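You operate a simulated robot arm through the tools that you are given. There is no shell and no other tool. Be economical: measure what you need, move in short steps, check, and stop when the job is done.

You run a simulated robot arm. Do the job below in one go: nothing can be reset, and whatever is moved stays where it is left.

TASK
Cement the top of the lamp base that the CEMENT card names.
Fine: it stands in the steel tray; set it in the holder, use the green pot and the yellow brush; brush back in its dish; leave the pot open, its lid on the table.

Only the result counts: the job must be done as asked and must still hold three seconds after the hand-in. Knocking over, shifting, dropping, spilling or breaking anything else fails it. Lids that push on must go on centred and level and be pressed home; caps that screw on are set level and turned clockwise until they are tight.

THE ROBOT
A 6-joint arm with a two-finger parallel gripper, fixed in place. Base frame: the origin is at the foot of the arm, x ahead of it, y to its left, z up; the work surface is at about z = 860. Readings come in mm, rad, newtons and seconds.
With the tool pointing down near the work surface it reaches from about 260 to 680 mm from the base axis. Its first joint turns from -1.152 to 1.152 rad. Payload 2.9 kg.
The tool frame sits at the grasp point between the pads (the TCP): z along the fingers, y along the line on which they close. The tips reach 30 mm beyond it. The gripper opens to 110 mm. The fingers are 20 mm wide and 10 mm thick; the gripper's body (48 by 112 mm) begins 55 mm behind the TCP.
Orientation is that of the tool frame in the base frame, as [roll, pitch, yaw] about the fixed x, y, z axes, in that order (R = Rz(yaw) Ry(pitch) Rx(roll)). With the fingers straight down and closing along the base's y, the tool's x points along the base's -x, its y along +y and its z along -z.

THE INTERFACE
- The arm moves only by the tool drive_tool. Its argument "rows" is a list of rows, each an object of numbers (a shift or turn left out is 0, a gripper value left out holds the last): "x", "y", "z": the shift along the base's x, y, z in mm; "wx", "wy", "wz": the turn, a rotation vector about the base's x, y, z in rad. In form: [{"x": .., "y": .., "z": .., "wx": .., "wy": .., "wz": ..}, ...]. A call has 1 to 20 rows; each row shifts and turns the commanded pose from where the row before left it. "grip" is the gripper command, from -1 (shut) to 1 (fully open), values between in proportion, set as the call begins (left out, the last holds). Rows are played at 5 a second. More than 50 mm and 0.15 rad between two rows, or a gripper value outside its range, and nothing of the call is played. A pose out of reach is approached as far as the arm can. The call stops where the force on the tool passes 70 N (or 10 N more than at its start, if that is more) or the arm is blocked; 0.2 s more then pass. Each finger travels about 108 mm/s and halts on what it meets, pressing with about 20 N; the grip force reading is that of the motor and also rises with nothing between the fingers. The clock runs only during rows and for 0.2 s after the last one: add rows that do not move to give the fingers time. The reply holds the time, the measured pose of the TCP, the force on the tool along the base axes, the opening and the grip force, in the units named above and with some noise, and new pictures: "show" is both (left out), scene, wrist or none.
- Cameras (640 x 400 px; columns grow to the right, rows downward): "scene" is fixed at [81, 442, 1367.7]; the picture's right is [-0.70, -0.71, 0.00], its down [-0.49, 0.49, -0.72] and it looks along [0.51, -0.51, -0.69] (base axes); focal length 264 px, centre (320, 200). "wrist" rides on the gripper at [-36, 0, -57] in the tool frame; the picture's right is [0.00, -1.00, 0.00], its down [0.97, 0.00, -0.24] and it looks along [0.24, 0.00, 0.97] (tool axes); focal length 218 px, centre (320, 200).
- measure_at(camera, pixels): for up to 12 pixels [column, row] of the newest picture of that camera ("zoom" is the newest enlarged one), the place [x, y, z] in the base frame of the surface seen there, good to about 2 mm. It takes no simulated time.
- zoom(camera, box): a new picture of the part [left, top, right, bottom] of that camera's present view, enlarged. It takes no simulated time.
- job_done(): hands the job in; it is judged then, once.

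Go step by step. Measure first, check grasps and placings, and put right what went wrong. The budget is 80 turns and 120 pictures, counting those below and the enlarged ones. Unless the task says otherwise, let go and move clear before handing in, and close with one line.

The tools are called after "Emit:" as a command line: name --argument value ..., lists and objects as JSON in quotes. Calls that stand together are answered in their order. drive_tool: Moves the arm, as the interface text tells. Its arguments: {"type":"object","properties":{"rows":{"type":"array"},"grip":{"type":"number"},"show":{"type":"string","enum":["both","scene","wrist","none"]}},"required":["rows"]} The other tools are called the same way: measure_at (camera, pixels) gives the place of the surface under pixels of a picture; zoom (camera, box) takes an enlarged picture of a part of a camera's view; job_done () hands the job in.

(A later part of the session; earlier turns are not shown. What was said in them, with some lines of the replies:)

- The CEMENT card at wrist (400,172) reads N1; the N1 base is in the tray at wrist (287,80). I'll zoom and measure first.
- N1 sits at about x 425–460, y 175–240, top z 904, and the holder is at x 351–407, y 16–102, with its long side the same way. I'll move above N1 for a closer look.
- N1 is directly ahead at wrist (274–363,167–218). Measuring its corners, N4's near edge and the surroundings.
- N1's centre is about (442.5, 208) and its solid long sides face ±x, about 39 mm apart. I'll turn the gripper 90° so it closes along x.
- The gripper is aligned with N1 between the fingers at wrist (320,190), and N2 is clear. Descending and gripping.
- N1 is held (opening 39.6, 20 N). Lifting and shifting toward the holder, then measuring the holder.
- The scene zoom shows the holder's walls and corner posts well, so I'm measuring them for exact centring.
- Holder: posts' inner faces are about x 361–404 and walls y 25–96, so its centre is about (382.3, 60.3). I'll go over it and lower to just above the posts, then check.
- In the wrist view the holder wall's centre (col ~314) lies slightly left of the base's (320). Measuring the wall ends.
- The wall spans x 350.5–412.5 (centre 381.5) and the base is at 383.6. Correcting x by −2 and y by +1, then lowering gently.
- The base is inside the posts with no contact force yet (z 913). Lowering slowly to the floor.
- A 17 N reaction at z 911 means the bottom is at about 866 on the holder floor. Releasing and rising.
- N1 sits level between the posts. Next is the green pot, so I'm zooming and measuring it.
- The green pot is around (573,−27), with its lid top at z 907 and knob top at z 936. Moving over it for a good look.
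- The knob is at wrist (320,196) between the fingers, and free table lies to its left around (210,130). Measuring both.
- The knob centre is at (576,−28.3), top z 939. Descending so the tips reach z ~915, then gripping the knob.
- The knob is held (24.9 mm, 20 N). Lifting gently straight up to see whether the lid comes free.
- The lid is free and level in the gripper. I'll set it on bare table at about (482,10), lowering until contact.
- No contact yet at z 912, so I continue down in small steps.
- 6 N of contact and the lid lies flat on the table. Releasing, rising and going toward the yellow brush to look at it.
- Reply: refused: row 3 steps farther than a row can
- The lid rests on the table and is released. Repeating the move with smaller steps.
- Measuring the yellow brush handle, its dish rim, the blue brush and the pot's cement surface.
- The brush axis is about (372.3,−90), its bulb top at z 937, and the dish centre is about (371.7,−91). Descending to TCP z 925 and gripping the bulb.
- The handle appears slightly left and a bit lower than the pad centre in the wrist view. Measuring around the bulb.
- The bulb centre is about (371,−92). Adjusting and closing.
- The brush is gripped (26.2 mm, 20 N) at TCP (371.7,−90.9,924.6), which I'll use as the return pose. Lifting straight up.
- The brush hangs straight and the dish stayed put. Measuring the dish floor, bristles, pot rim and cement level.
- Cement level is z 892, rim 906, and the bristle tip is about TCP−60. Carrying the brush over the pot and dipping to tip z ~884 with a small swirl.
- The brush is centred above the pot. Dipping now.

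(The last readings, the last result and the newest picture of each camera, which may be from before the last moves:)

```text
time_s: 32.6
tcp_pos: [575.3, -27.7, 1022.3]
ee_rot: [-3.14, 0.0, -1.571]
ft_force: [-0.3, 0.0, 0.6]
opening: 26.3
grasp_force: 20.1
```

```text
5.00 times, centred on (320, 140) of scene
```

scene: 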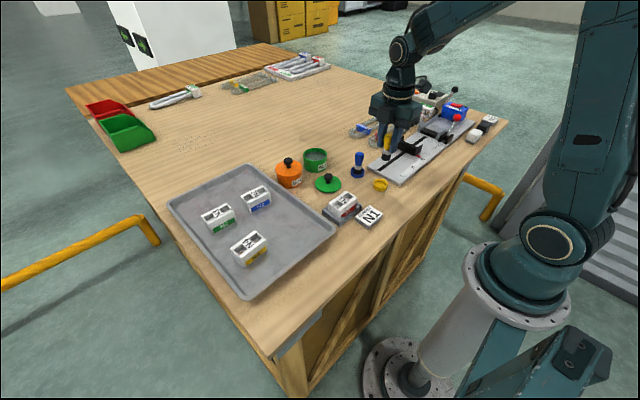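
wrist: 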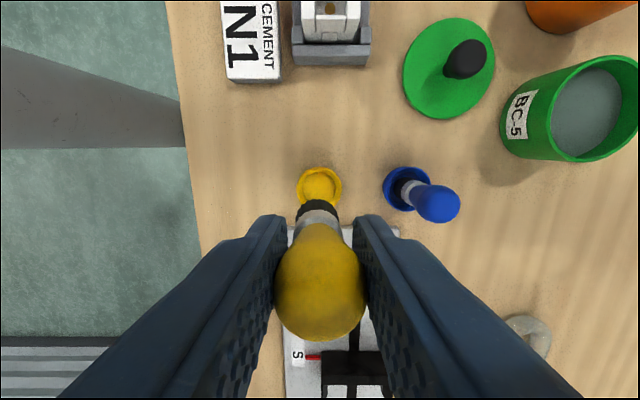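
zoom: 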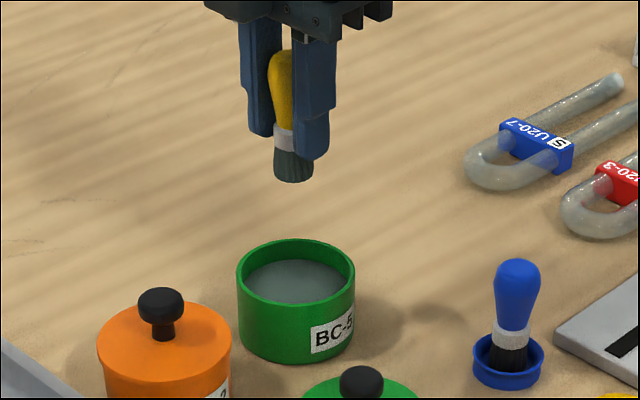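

The bristles are now grey (loaded), but the brush seems to have slid upward in the grip (handle top at zoom y 50 versus 70 before). Measuring the tip.

Emit:
measure_at --camera "zoom" --pixels '[[293, 178], [292, 165], [290, 138], [280, 60], [284, 52], [275, 90]]'

Emit:
drive_tool --rows '[{}]' --show "wrist"

```text
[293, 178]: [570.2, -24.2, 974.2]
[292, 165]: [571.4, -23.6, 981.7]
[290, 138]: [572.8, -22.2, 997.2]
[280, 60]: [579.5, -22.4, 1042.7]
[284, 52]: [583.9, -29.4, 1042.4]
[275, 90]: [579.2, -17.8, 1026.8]
```

```text
time_s: 33.0
tcp_pos: [576.2, -27.5, 1022.8]
ee_rot: [-3.141, -0.001, -1.572]
ft_force: [0.1, -0.6, -0.3]
opening: 26.2
grasp_force: 20.0
```

wrist: 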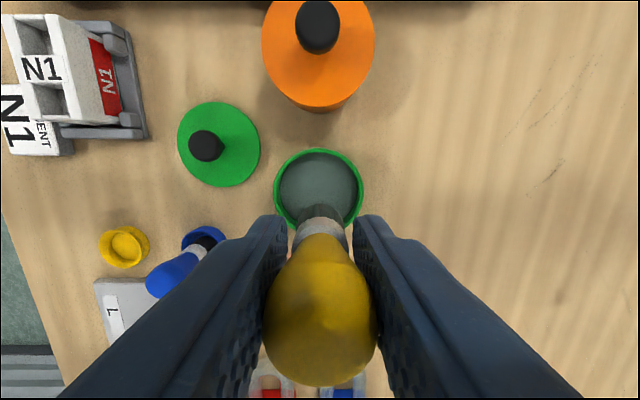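

The handle top is now 20 mm above the TCP, so the bristle tip is about TCP−51; the cement pushed it up. The bristles are coated. Moving over N1.

Emit:
drive_tool --rows '[{"x": -39, "y": 18}, {"x": -39, "y": 18}, {"x": -39, "y": 18}, {"x": -39, "y": 18}, {"x": -38.5, "y": 17.5}, {"z": -30}, {"z": -20}, {"z": -10}, {}]' --show "wrist"

Emit:
zoom --camera "scene" --box '[310, 150, 390, 230]'

```text
time_s: 35.0
tcp_pos: [382.3, 62.0, 962.1]
ee_rot: [-3.141, 0.001, -1.571]
ft_force: [-0.9, -0.2, -1.5]
opening: 26.3
grasp_force: 20.5
```

wrist: 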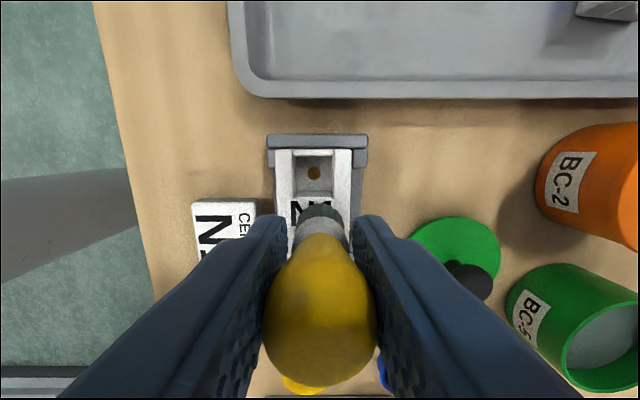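

```text
5.00 times, centred on (350, 190) of scene
```

zoom: 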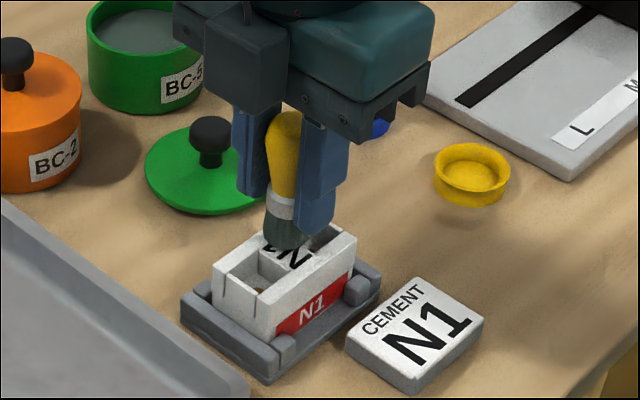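

The bristles hover just above the label bar. Measuring N1's rim for the stroke centreline and the tip.

Emit:
measure_at --camera "wrist" --pixels '[[279, 155], [348, 155], [290, 190], [345, 190], [315, 152], [320, 208]]'

Emit:
measure_at --camera "zoom" --pixels '[[282, 244], [282, 230], [240, 300], [335, 245], [290, 262]]'

```text
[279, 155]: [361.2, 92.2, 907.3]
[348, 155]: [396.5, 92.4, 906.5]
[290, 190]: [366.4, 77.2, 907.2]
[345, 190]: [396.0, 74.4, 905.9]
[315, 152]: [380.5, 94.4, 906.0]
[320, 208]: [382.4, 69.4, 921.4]
```

```text
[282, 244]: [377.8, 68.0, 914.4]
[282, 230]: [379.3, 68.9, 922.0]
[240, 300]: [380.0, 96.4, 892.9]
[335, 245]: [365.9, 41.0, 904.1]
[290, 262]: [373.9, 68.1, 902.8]
```

The tip is ~913 and the top ~906.5; N1's centre is (379.5, 61.5). Lowering to light contact.

Emit:
drive_tool --rows '[{"x": -2.5, "z": -3}, {"z": -2}, {"z": -2}, {}]' --show "none"

Emit:
zoom --camera "scene" --box '[320, 165, 380, 225]'

```text
time_s: 36.0
tcp_pos: [378.6, 61.4, 957.0]
ee_rot: [-3.141, 0.0, -1.569]
ft_force: [-0.8, -0.5, 0.2]
opening: 26.7
grasp_force: 19.4
```

```text
6.67 times, centred on (350, 195) of scene
```

zoom: 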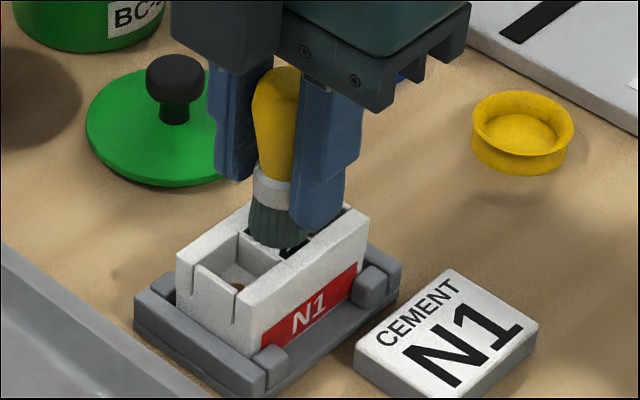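

Nearly touching. Lowering 2 mm more for contact, then checking the force.

Emit:
drive_tool --rows '[{"z": -1}, {"z": -1}, {}]' --show "none"

Emit:
zoom --camera "scene" --box '[320, 165, 380, 225]'

```text
time_s: 36.8
tcp_pos: [379.8, 61.4, 953.9]
ee_rot: [-3.14, -0.001, -1.571]
ft_force: [-1.4, -0.7, 16.7]
opening: 26.7
grasp_force: 19.8
```

```text
6.67 times, centred on (350, 195) of scene
```

zoom: 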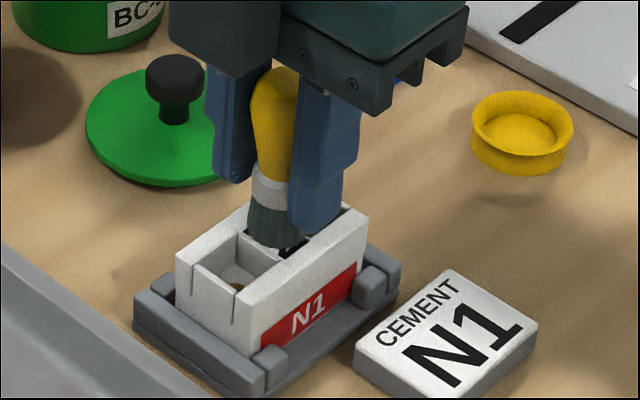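

17 N of contact on the top. Easing slightly, then brushing in slow strokes along the top.

Emit:
drive_tool --rows '[{"z": 0.7}, {"x": 6}, {"x": 5}, {"x": -6}, {"x": -8}, {"x": -8}, {"x": 6}, {"x": 5}, {}]' --show "none"

Emit:
zoom --camera "scene" --box '[320, 165, 380, 225]'

```text
time_s: 38.8
tcp_pos: [379.1, 61.7, 954.4]
ee_rot: [-3.141, 0.0, -1.571]
ft_force: [-1.4, -0.1, -0.3]
opening: 26.5
grasp_force: 20.3
```

```text
6.67 times, centred on (350, 195) of scene
```

zoom: 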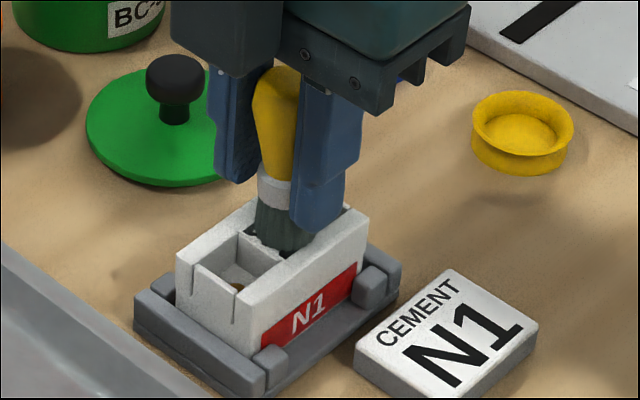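

The bristles are in light contact on top. Now stroking along the length, over both rims.

Emit:
drive_tool --rows '[{"x": 9}, {"y": 8}, {"y": 8}, {"y": 8}, {"y": -8}, {"y": -8}, {"y": -8}, {"y": -8}, {"y": -8}, {"y": -8}, {"y": 8}, {"y": 8}, {"y": 8}, {}]' --show "none"

Emit:
drive_tool --rows '[{"x": -9}, {"x": -9}, {"y": 8}, {"y": 8}, {"y": 8}, {"y": -8}, {"y": -8}, {"y": -8}, {"y": -8}, {"y": -8}, {"y": -8}, {"y": 8}, {"y": 8}, {"y": 8}, {"x": 9}, {}]' --show "none"

Emit:
drive_tool --rows '[{"z": 10}, {"z": 30}, {"z": 20}, {"x": 0, "y": -40}, {"y": -40}, {}]' --show "wrist"

Emit:
zoom --camera "scene" --box '[310, 150, 400, 230]'

```text
time_s: 41.8
tcp_pos: [387.3, 61.8, 954.9]
ee_rot: [-3.141, 0.0, -1.571]
ft_force: [0.1, 0.0, 0.2]
opening: 26.5
grasp_force: 19.9
```

```text
time_s: 45.2
tcp_pos: [379.2, 61.4, 955.4]
ee_rot: [3.141, 0.001, -1.571]
ft_force: [0.0, 0.7, -0.5]
opening: 26.3
grasp_force: 19.6
```

```text
time_s: 46.6
tcp_pos: [379.1, -16.4, 1013.4]
ee_rot: [3.141, 0.001, -1.572]
ft_force: [-0.2, 0.0, -0.7]
opening: 26.3
grasp_force: 19.8
```

wrist: 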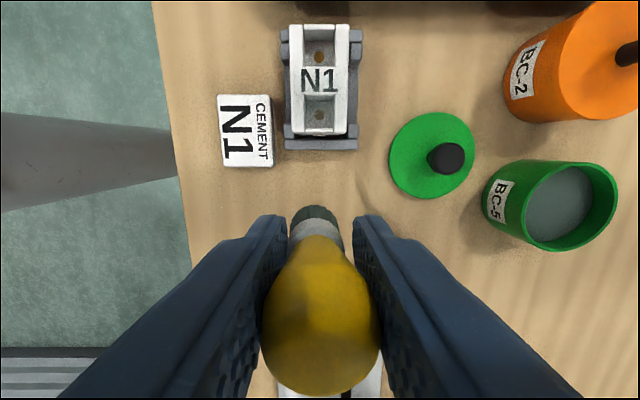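

```text
5.00 times, centred on (355, 190) of scene
```

zoom: 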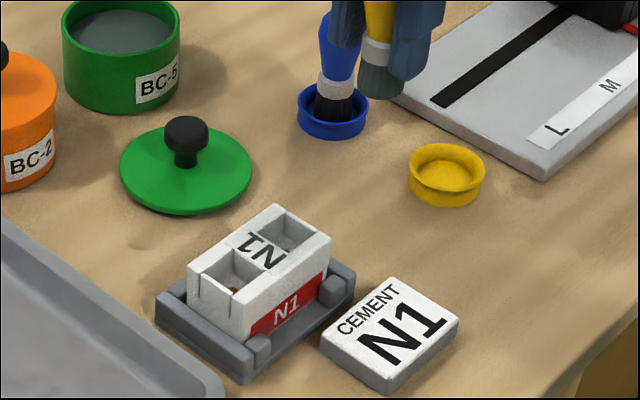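

N1 is still seated and the top label looks slightly greyed. Zooming in to check the cement layer.

Emit:
zoom --camera "wrist" --box '[265, 15, 375, 155]'

Emit:
zoom --camera "scene" --box '[338, 185, 386, 223]'

```text
2.86 times, centred on (320, 85) of wrist
```

zoom: 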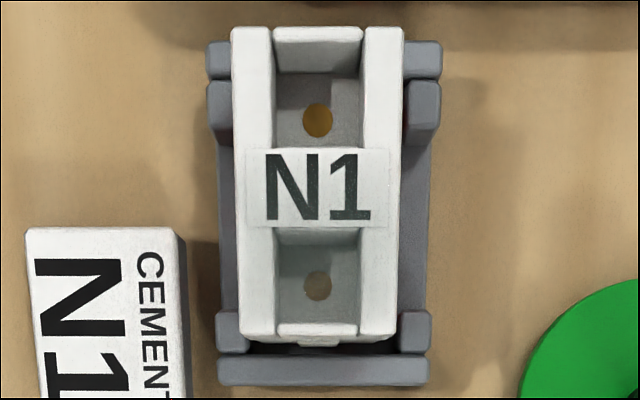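

```text
10.53 times, centred on (362, 204) of scene
```

zoom: 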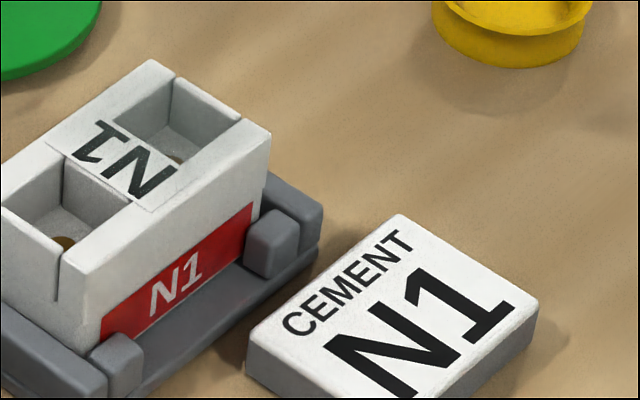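

A thin grey film shows on the label and near pocket, but the far (+y) half looks uncoated. Checking the bristle tip position before another round with firmer contact.

Emit:
zoom --camera "scene" --box '[345, 135, 405, 180]'

Emit:
measure_at --camera "zoom" --pixels '[[430, 330], [320, 340], [400, 340]]'

```text
8.89 times, centred on (375, 158) of scene
```

zoom: 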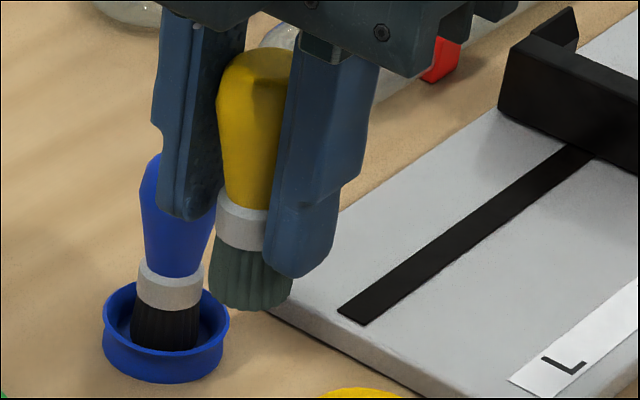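

```text
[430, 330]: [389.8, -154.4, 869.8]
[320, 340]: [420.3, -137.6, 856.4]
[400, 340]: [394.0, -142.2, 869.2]
```

The brush leans a little (tip toward −y). Measuring the tip and handle top to get the offset.

Emit:
measure_at --camera "zoom" --pixels '[[250, 300], [251, 280], [243, 225], [250, 60], [245, 110]]'

Emit:
measure_at --camera "wrist" --pixels '[[318, 209], [318, 225], [320, 300], [320, 388], [297, 222], [340, 222], [320, 350]]'

```text
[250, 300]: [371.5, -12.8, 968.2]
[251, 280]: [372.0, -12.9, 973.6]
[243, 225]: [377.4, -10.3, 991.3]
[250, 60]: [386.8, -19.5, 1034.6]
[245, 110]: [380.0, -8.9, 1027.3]
```

```text
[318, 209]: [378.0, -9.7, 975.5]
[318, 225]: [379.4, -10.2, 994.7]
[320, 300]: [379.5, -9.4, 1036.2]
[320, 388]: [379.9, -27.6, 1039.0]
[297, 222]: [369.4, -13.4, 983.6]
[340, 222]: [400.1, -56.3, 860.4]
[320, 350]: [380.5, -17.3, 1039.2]
```

The tip is ~TCP−47 with a slight −y offset of ~3 mm. Going back for a second round with firmer contact, starting on the +y half.

Emit:
drive_tool --rows '[{"y": 40}, {"y": 42}, {"z": -30}, {"z": -22}, {"x": 7, "y": 8, "z": -5}, {"z": -2}, {"z": -1}, {}]' --show "none"

```text
time_s: 48.4
tcp_pos: [386.9, 71.8, 954.8]
ee_rot: [-3.141, 0.002, -1.571]
ft_force: [-0.2, 0.2, -0.4]
opening: 26.1
grasp_force: 19.7
```

Emit:
drive_tool --rows '[{"z": -1.2}, {"z": -1}, {}]' --show "none"

```text
time_s: 49.2
tcp_pos: [386.7, 72.2, 953.5]
ee_rot: [-3.141, 0.0, -1.571]
ft_force: [-1.8, 0.2, 15.4]
opening: 26.0
grasp_force: 20.3
```

15 N of contact on the +y part of the rim. Stroking there, across to the other rim, and along the whole length.

Emit:
drive_tool --rows '[{"z": 0.3}, {"y": 7}, {"y": 7}, {"x": -7}, {"x": -8}, {"y": -7}, {"y": -7}, {"y": -7}, {"y": -8}, {"y": -8}, {"y": -7}, {"x": 8}, {"x": 8}, {"y": 7}, {"y": 8}, {"y": 8}, {"y": 7}, {"x": -8}, {}]' --show "none"

Emit:
drive_tool --rows '[{"z": 10}, {"z": 30}, {"z": 20}, {"y": -46}, {"y": -46}, {}]' --show "wrist"

Emit:
zoom --camera "wrist" --box '[265, 15, 375, 155]'

Emit:
zoom --camera "scene" --box '[330, 185, 378, 223]'

```text
time_s: 53.2
tcp_pos: [378.9, 72.0, 952.6]
ee_rot: [3.14, -0.001, -1.571]
ft_force: [0.2, -0.1, -0.3]
opening: 26.2
grasp_force: 19.7
```

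```text
time_s: 54.6
tcp_pos: [379.9, -20.3, 1011.9]
ee_rot: [3.14, 0.0, -1.572]
ft_force: [-0.4, 0.7, -0.7]
opening: 26.1
grasp_force: 20.0
```

wrist: 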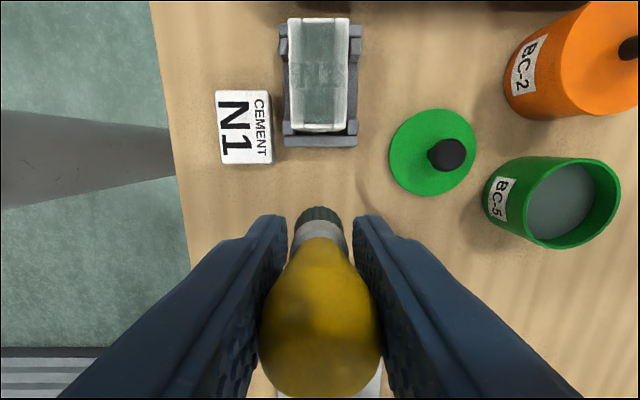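

```text
2.86 times, centred on (320, 85) of wrist
```

zoom: 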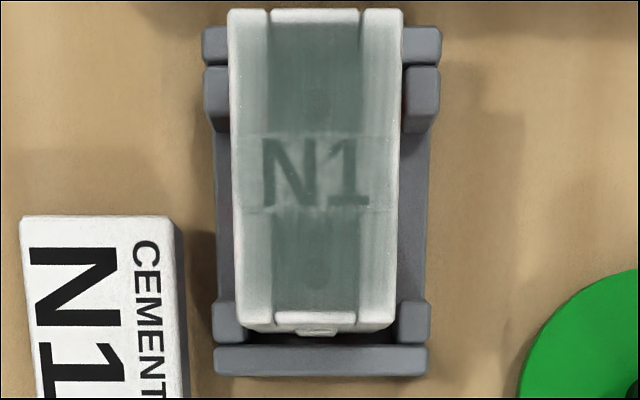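

```text
10.53 times, centred on (354, 204) of scene
```

zoom: 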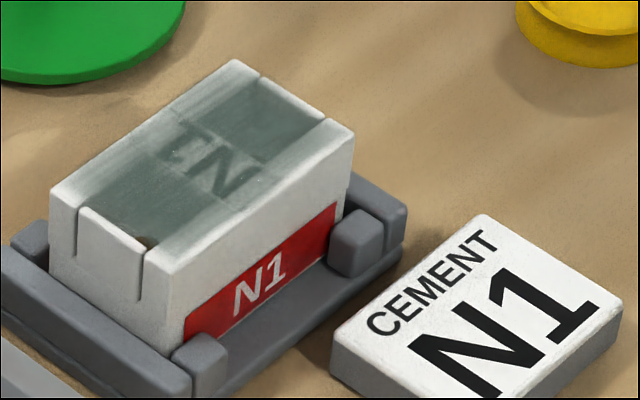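

The top is now clearly coated along its whole length, fading only at the outer rim edges. One more pass with wider strokes covers those.

Emit:
drive_tool --rows '[{"y": 42}, {"y": 43}, {"z": -30}, {"z": -24}, {"x": 11, "z": -4}, {"z": -1}, {"z": -1}, {}]' --show "none"

```text
time_s: 56.4
tcp_pos: [388.7, 65.0, 952.5]
ee_rot: [-3.14, 0.003, -1.571]
ft_force: [0.0, -0.4, -0.5]
opening: 26.3
grasp_force: 19.9
```

Emit:
drive_tool --rows '[{"z": -1}, {"x": 2, "y": 8}, {"y": 8}, {"y": 8}, {"y": -8}, {"y": -8}, {"y": -8}, {"y": -8}, {"y": -8}, {"y": -8}, {"x": -8}, {"x": -8}, {"x": -8}, {"y": 8}, {"y": 8}, {"y": 8}, {"y": 8}, {"y": 8}, {"y": 8}, {}]' --show "none"

Emit:
drive_tool --rows '[{"x": 8}, {"x": 4, "y": -8}, {"y": -8}, {"y": -8}, {"y": -8}, {"y": -8}, {"y": -8}, {"z": 10}, {"z": 30}, {"z": 20}, {"y": -32}, {"y": -32}, {}]' --show "wrist"

Emit:
zoom --camera "scene" --box '[310, 135, 400, 225]'

Emit:
zoom --camera "wrist" --box '[265, 5, 375, 145]'

```text
time_s: 60.6
tcp_pos: [368.9, 87.6, 950.6]
ee_rot: [3.141, 0.001, -1.571]
ft_force: [-0.3, 1.1, -0.3]
opening: 26.3
grasp_force: 20.1
```

```text
time_s: 63.4
tcp_pos: [380.3, -24.9, 1010.9]
ee_rot: [3.141, 0.0, -1.572]
ft_force: [-0.1, 0.1, -0.2]
opening: 26.5
grasp_force: 20.0
```

wrist: 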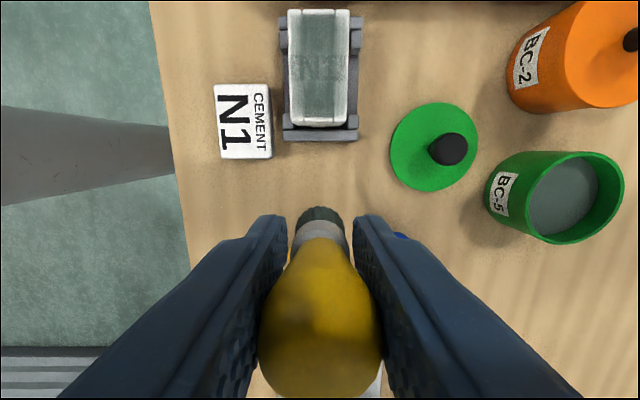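

```text
4.44 times, centred on (355, 180) of scene
```

zoom: 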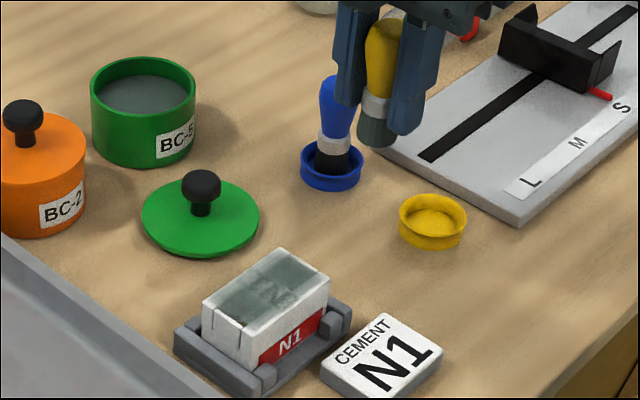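

```text
2.86 times, centred on (320, 75) of wrist
```

zoom: 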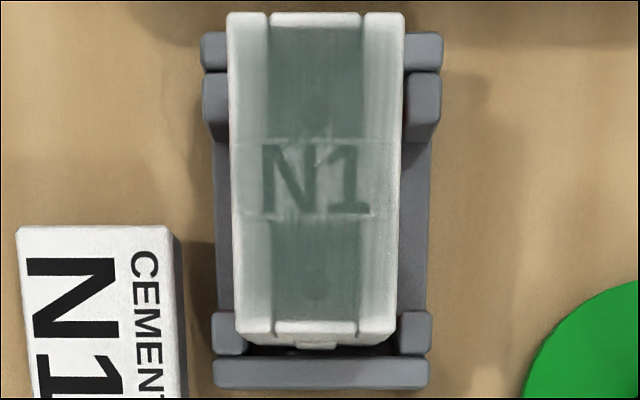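

The coat is complete and unchanged by the last pass. Now the brush goes back to its dish; measuring its tip and top relative to the TCP, and the dish.

Emit:
zoom --camera "scene" --box '[345, 130, 405, 190]'

Emit:
measure_at --camera "zoom" --pixels '[[320, 172], [318, 158], [320, 115], [322, 20], [425, 282], [410, 265], [440, 268]]'

Emit:
measure_at --camera "wrist" --pixels '[[320, 209], [320, 228], [320, 395], [320, 300], [300, 215], [340, 215]]'

```text
6.67 times, centred on (375, 160) of scene
```

zoom: 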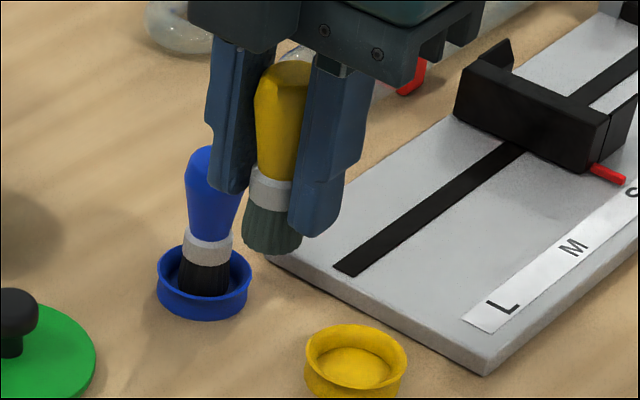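

```text
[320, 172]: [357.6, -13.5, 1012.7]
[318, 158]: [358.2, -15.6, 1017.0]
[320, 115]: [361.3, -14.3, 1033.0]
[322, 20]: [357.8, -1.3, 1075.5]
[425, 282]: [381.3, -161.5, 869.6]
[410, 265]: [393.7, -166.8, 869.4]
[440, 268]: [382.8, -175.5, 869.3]
```

```text
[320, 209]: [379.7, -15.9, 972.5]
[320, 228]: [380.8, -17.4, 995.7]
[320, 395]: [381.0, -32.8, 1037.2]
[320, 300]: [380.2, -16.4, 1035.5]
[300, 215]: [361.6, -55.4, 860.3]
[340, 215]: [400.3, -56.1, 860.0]
```

Measuring the bristles and handle in the latest scene zoom to see the tilt.

Emit:
measure_at --camera "zoom" --pixels '[[270, 240], [268, 220], [271, 193], [277, 150], [280, 100], [283, 72], [355, 365], [312, 350], [404, 355], [356, 328]]'

```text
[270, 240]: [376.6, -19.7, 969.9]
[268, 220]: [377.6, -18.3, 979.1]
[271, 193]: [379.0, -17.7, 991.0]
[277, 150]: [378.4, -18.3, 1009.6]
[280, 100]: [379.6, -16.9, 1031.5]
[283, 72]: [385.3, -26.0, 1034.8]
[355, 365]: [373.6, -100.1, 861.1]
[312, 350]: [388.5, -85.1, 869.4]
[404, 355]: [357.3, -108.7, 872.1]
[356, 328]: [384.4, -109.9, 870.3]
```

The brush is within a couple of degrees of vertical and in line with the TCP, and the dish centre is (372,−93). Moving over it and lowering to just above the rim.

Emit:
drive_tool --rows '[{"x": -4.5, "y": -34}, {"x": -4.3, "y": -33.5}, {"z": -35}, {"z": -35}, {"z": -12}, {}]' --show "wrist"

Emit:
zoom --camera "scene" --box '[350, 140, 410, 200]'

```text
time_s: 64.8
tcp_pos: [370.7, -91.1, 928.2]
ee_rot: [3.141, 0.0, -1.569]
ft_force: [-0.1, 0.5, -0.6]
opening: 26.4
grasp_force: 20.1
```

wrist: 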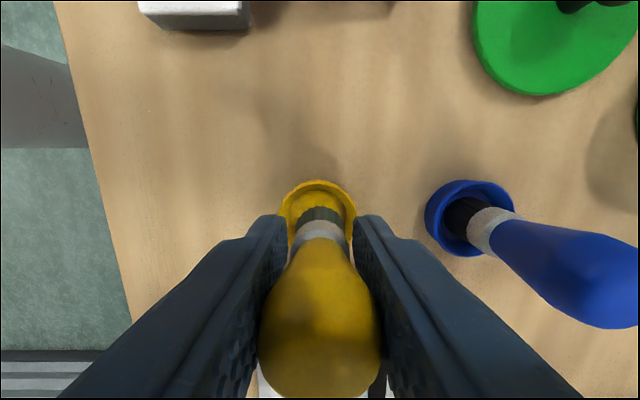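

```text
6.67 times, centred on (380, 170) of scene
```

zoom: 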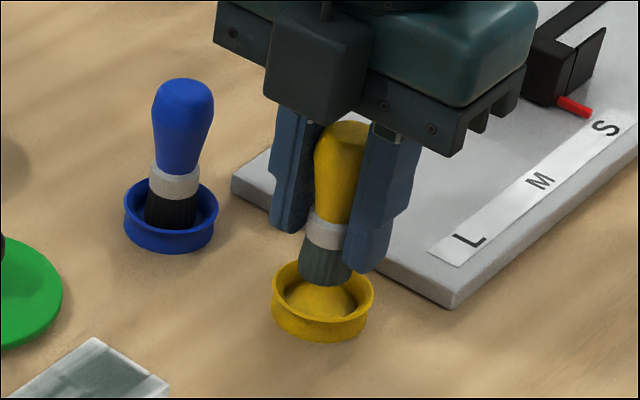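

Compared with the initial picture the lean is the same, so it is vertical. Checking bristle versus dish alignment.

Emit:
measure_at --camera "zoom" --pixels '[[325, 278], [323, 265], [274, 290], [372, 292], [323, 312], [329, 232]]'

Emit:
measure_at --camera "wrist" --pixels '[[318, 183], [282, 212], [354, 212], [320, 208], [301, 216], [338, 216]]'

```text
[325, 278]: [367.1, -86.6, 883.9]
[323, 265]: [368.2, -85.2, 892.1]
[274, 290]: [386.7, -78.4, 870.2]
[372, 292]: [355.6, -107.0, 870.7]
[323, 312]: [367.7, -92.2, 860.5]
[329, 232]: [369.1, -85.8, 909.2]
```

```text
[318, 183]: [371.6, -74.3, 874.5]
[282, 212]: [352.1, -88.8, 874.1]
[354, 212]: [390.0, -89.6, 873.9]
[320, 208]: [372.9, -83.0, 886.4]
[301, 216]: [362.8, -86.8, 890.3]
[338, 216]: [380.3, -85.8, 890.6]
```

The brush centre (371.8,−92) matches the dish centre (371.1,−92.8), with the tip at ~883. Lowering into the dish.

Emit:
drive_tool --rows '[{"y": -0.5, "z": -8}, {"z": -5}, {"z": -2}, {"z": -1}, {}]' --show "none"

```text
time_s: 66.0
tcp_pos: [371.6, -92.5, 913.6]
ee_rot: [3.141, 0.0, -1.571]
ft_force: [-1.0, 0.9, -1.6]
opening: 26.3
grasp_force: 20.0
```

Emit:
drive_tool --rows '[{"z": -1}, {"z": -1}, {}]' --show "none"

```text
time_s: 66.8
tcp_pos: [371.3, -92.0, 910.6]
ee_rot: [3.141, 0.001, -1.572]
ft_force: [-0.4, 0.2, -0.9]
opening: 26.1
grasp_force: 20.4
```

Emit:
drive_tool --rows '[{"z": -1}, {"z": -0.8}, {}]' --show "none"

Emit:
zoom --camera "scene" --box '[350, 140, 410, 200]'

```text
time_s: 67.6
tcp_pos: [371.7, -92.0, 909.3]
ee_rot: [3.142, 0.0, -1.57]
ft_force: [0.2, -0.5, -0.5]
opening: 26.5
grasp_force: 19.5
```

```text
6.67 times, centred on (380, 170) of scene
```

zoom: 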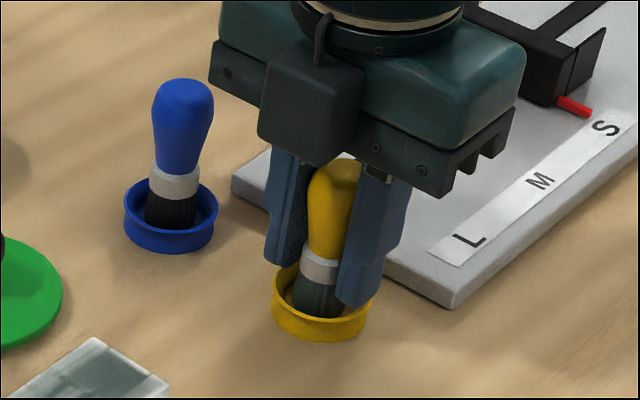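

The bristles are inside the dish with no contact yet; the fingertips (879) still clear the rim (874). Lowering by 1 mm steps.

Emit:
drive_tool --rows '[{"z": -0.8}, {"z": -0.6}, {}]' --show "none"

Emit:
measure_at --camera "zoom" --pixels '[[335, 172], [330, 190], [318, 270], [316, 300]]'

```text
time_s: 68.4
tcp_pos: [371.7, -91.8, 908.9]
ee_rot: [-3.139, -0.001, -1.571]
ft_force: [-0.8, 0.8, 16.1]
opening: 26.4
grasp_force: 20.1
```

```text
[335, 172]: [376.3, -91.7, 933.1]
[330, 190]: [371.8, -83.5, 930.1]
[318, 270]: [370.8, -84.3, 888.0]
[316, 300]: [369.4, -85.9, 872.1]
```

16 N: the bristles sit on the dish floor. Easing slightly and releasing.

Emit:
drive_tool --rows '[{"z": 0.6}, {}]' --show "none"

Emit:
drive_tool --rows '[{}, {}, {}, {}]' --grip 0 --show "none"

Emit:
zoom --camera "scene" --box '[350, 140, 410, 200]'

```text
time_s: 69.0
tcp_pos: [372.8, -92.3, 908.8]
ee_rot: [3.14, 0.001, -1.57]
ft_force: [2.0, -1.5, 9.9]
opening: 26.4
grasp_force: 19.7
```

```text
time_s: 70.0
tcp_pos: [370.6, -91.4, 908.7]
ee_rot: [-3.14, 0.001, -1.57]
ft_force: [0.2, 0.7, 0.0]
opening: 55.2
grasp_force: 0.0
```

```text
6.67 times, centred on (380, 170) of scene
```

zoom: 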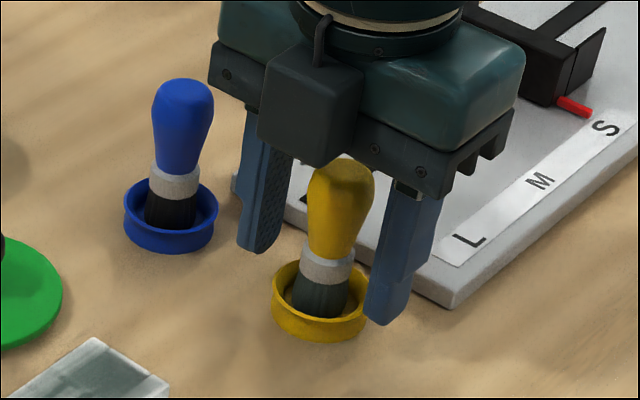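

The brush stands upright in its dish. Rising clear and checking the whole scene.

Emit:
drive_tool --rows '[{"z": 40}, {"z": 45}, {"z": 45}, {"z": 40}, {}, {}, {}]' --show "both"

Emit:
zoom --camera "scene" --box '[270, 130, 410, 230]'

```text
time_s: 71.6
tcp_pos: [371.0, -90.9, 1080.6]
ee_rot: [-3.141, 0.001, -1.571]
ft_force: [0.1, -0.4, -1.3]
opening: 55.1
grasp_force: 0.0
```

scene: 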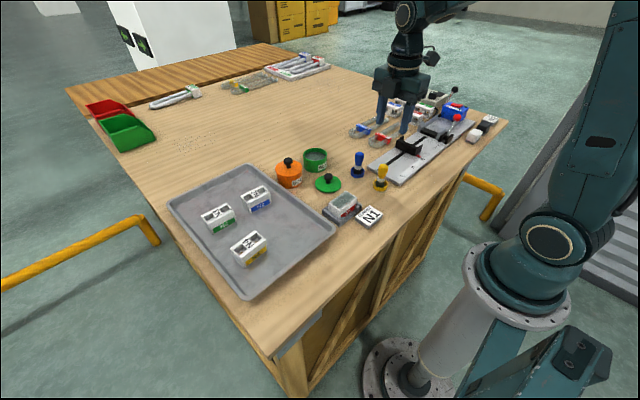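
wrist: 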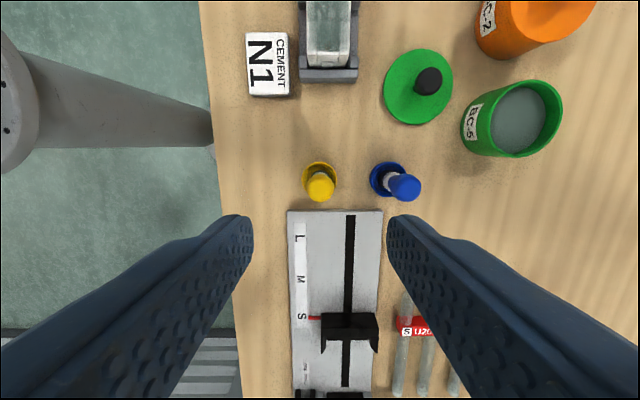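

```text
4.00 times, centred on (340, 180) of scene
```

zoom: 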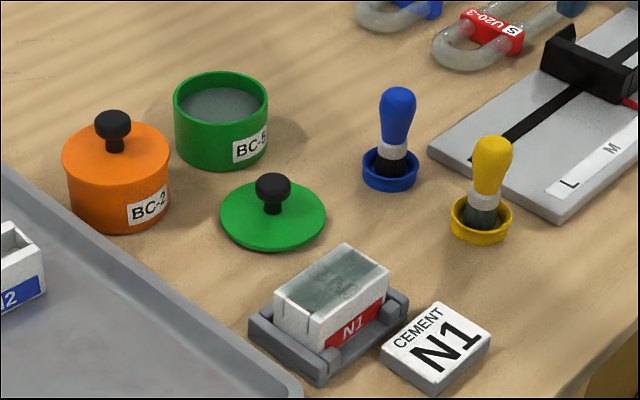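

N1 stands cemented in the holder, the yellow brush is upright in its dish, the green pot is open with its lid on the table, and the arm is clear. Handing in.

Emit:
job_done

```text
The job is handed in.
```

The job is handed in: N1 sits in the holder with its top cemented (the coat thins a little at the outer rim edges), the yellow brush is back in its dish, and the green pot is open with its lid on the table.
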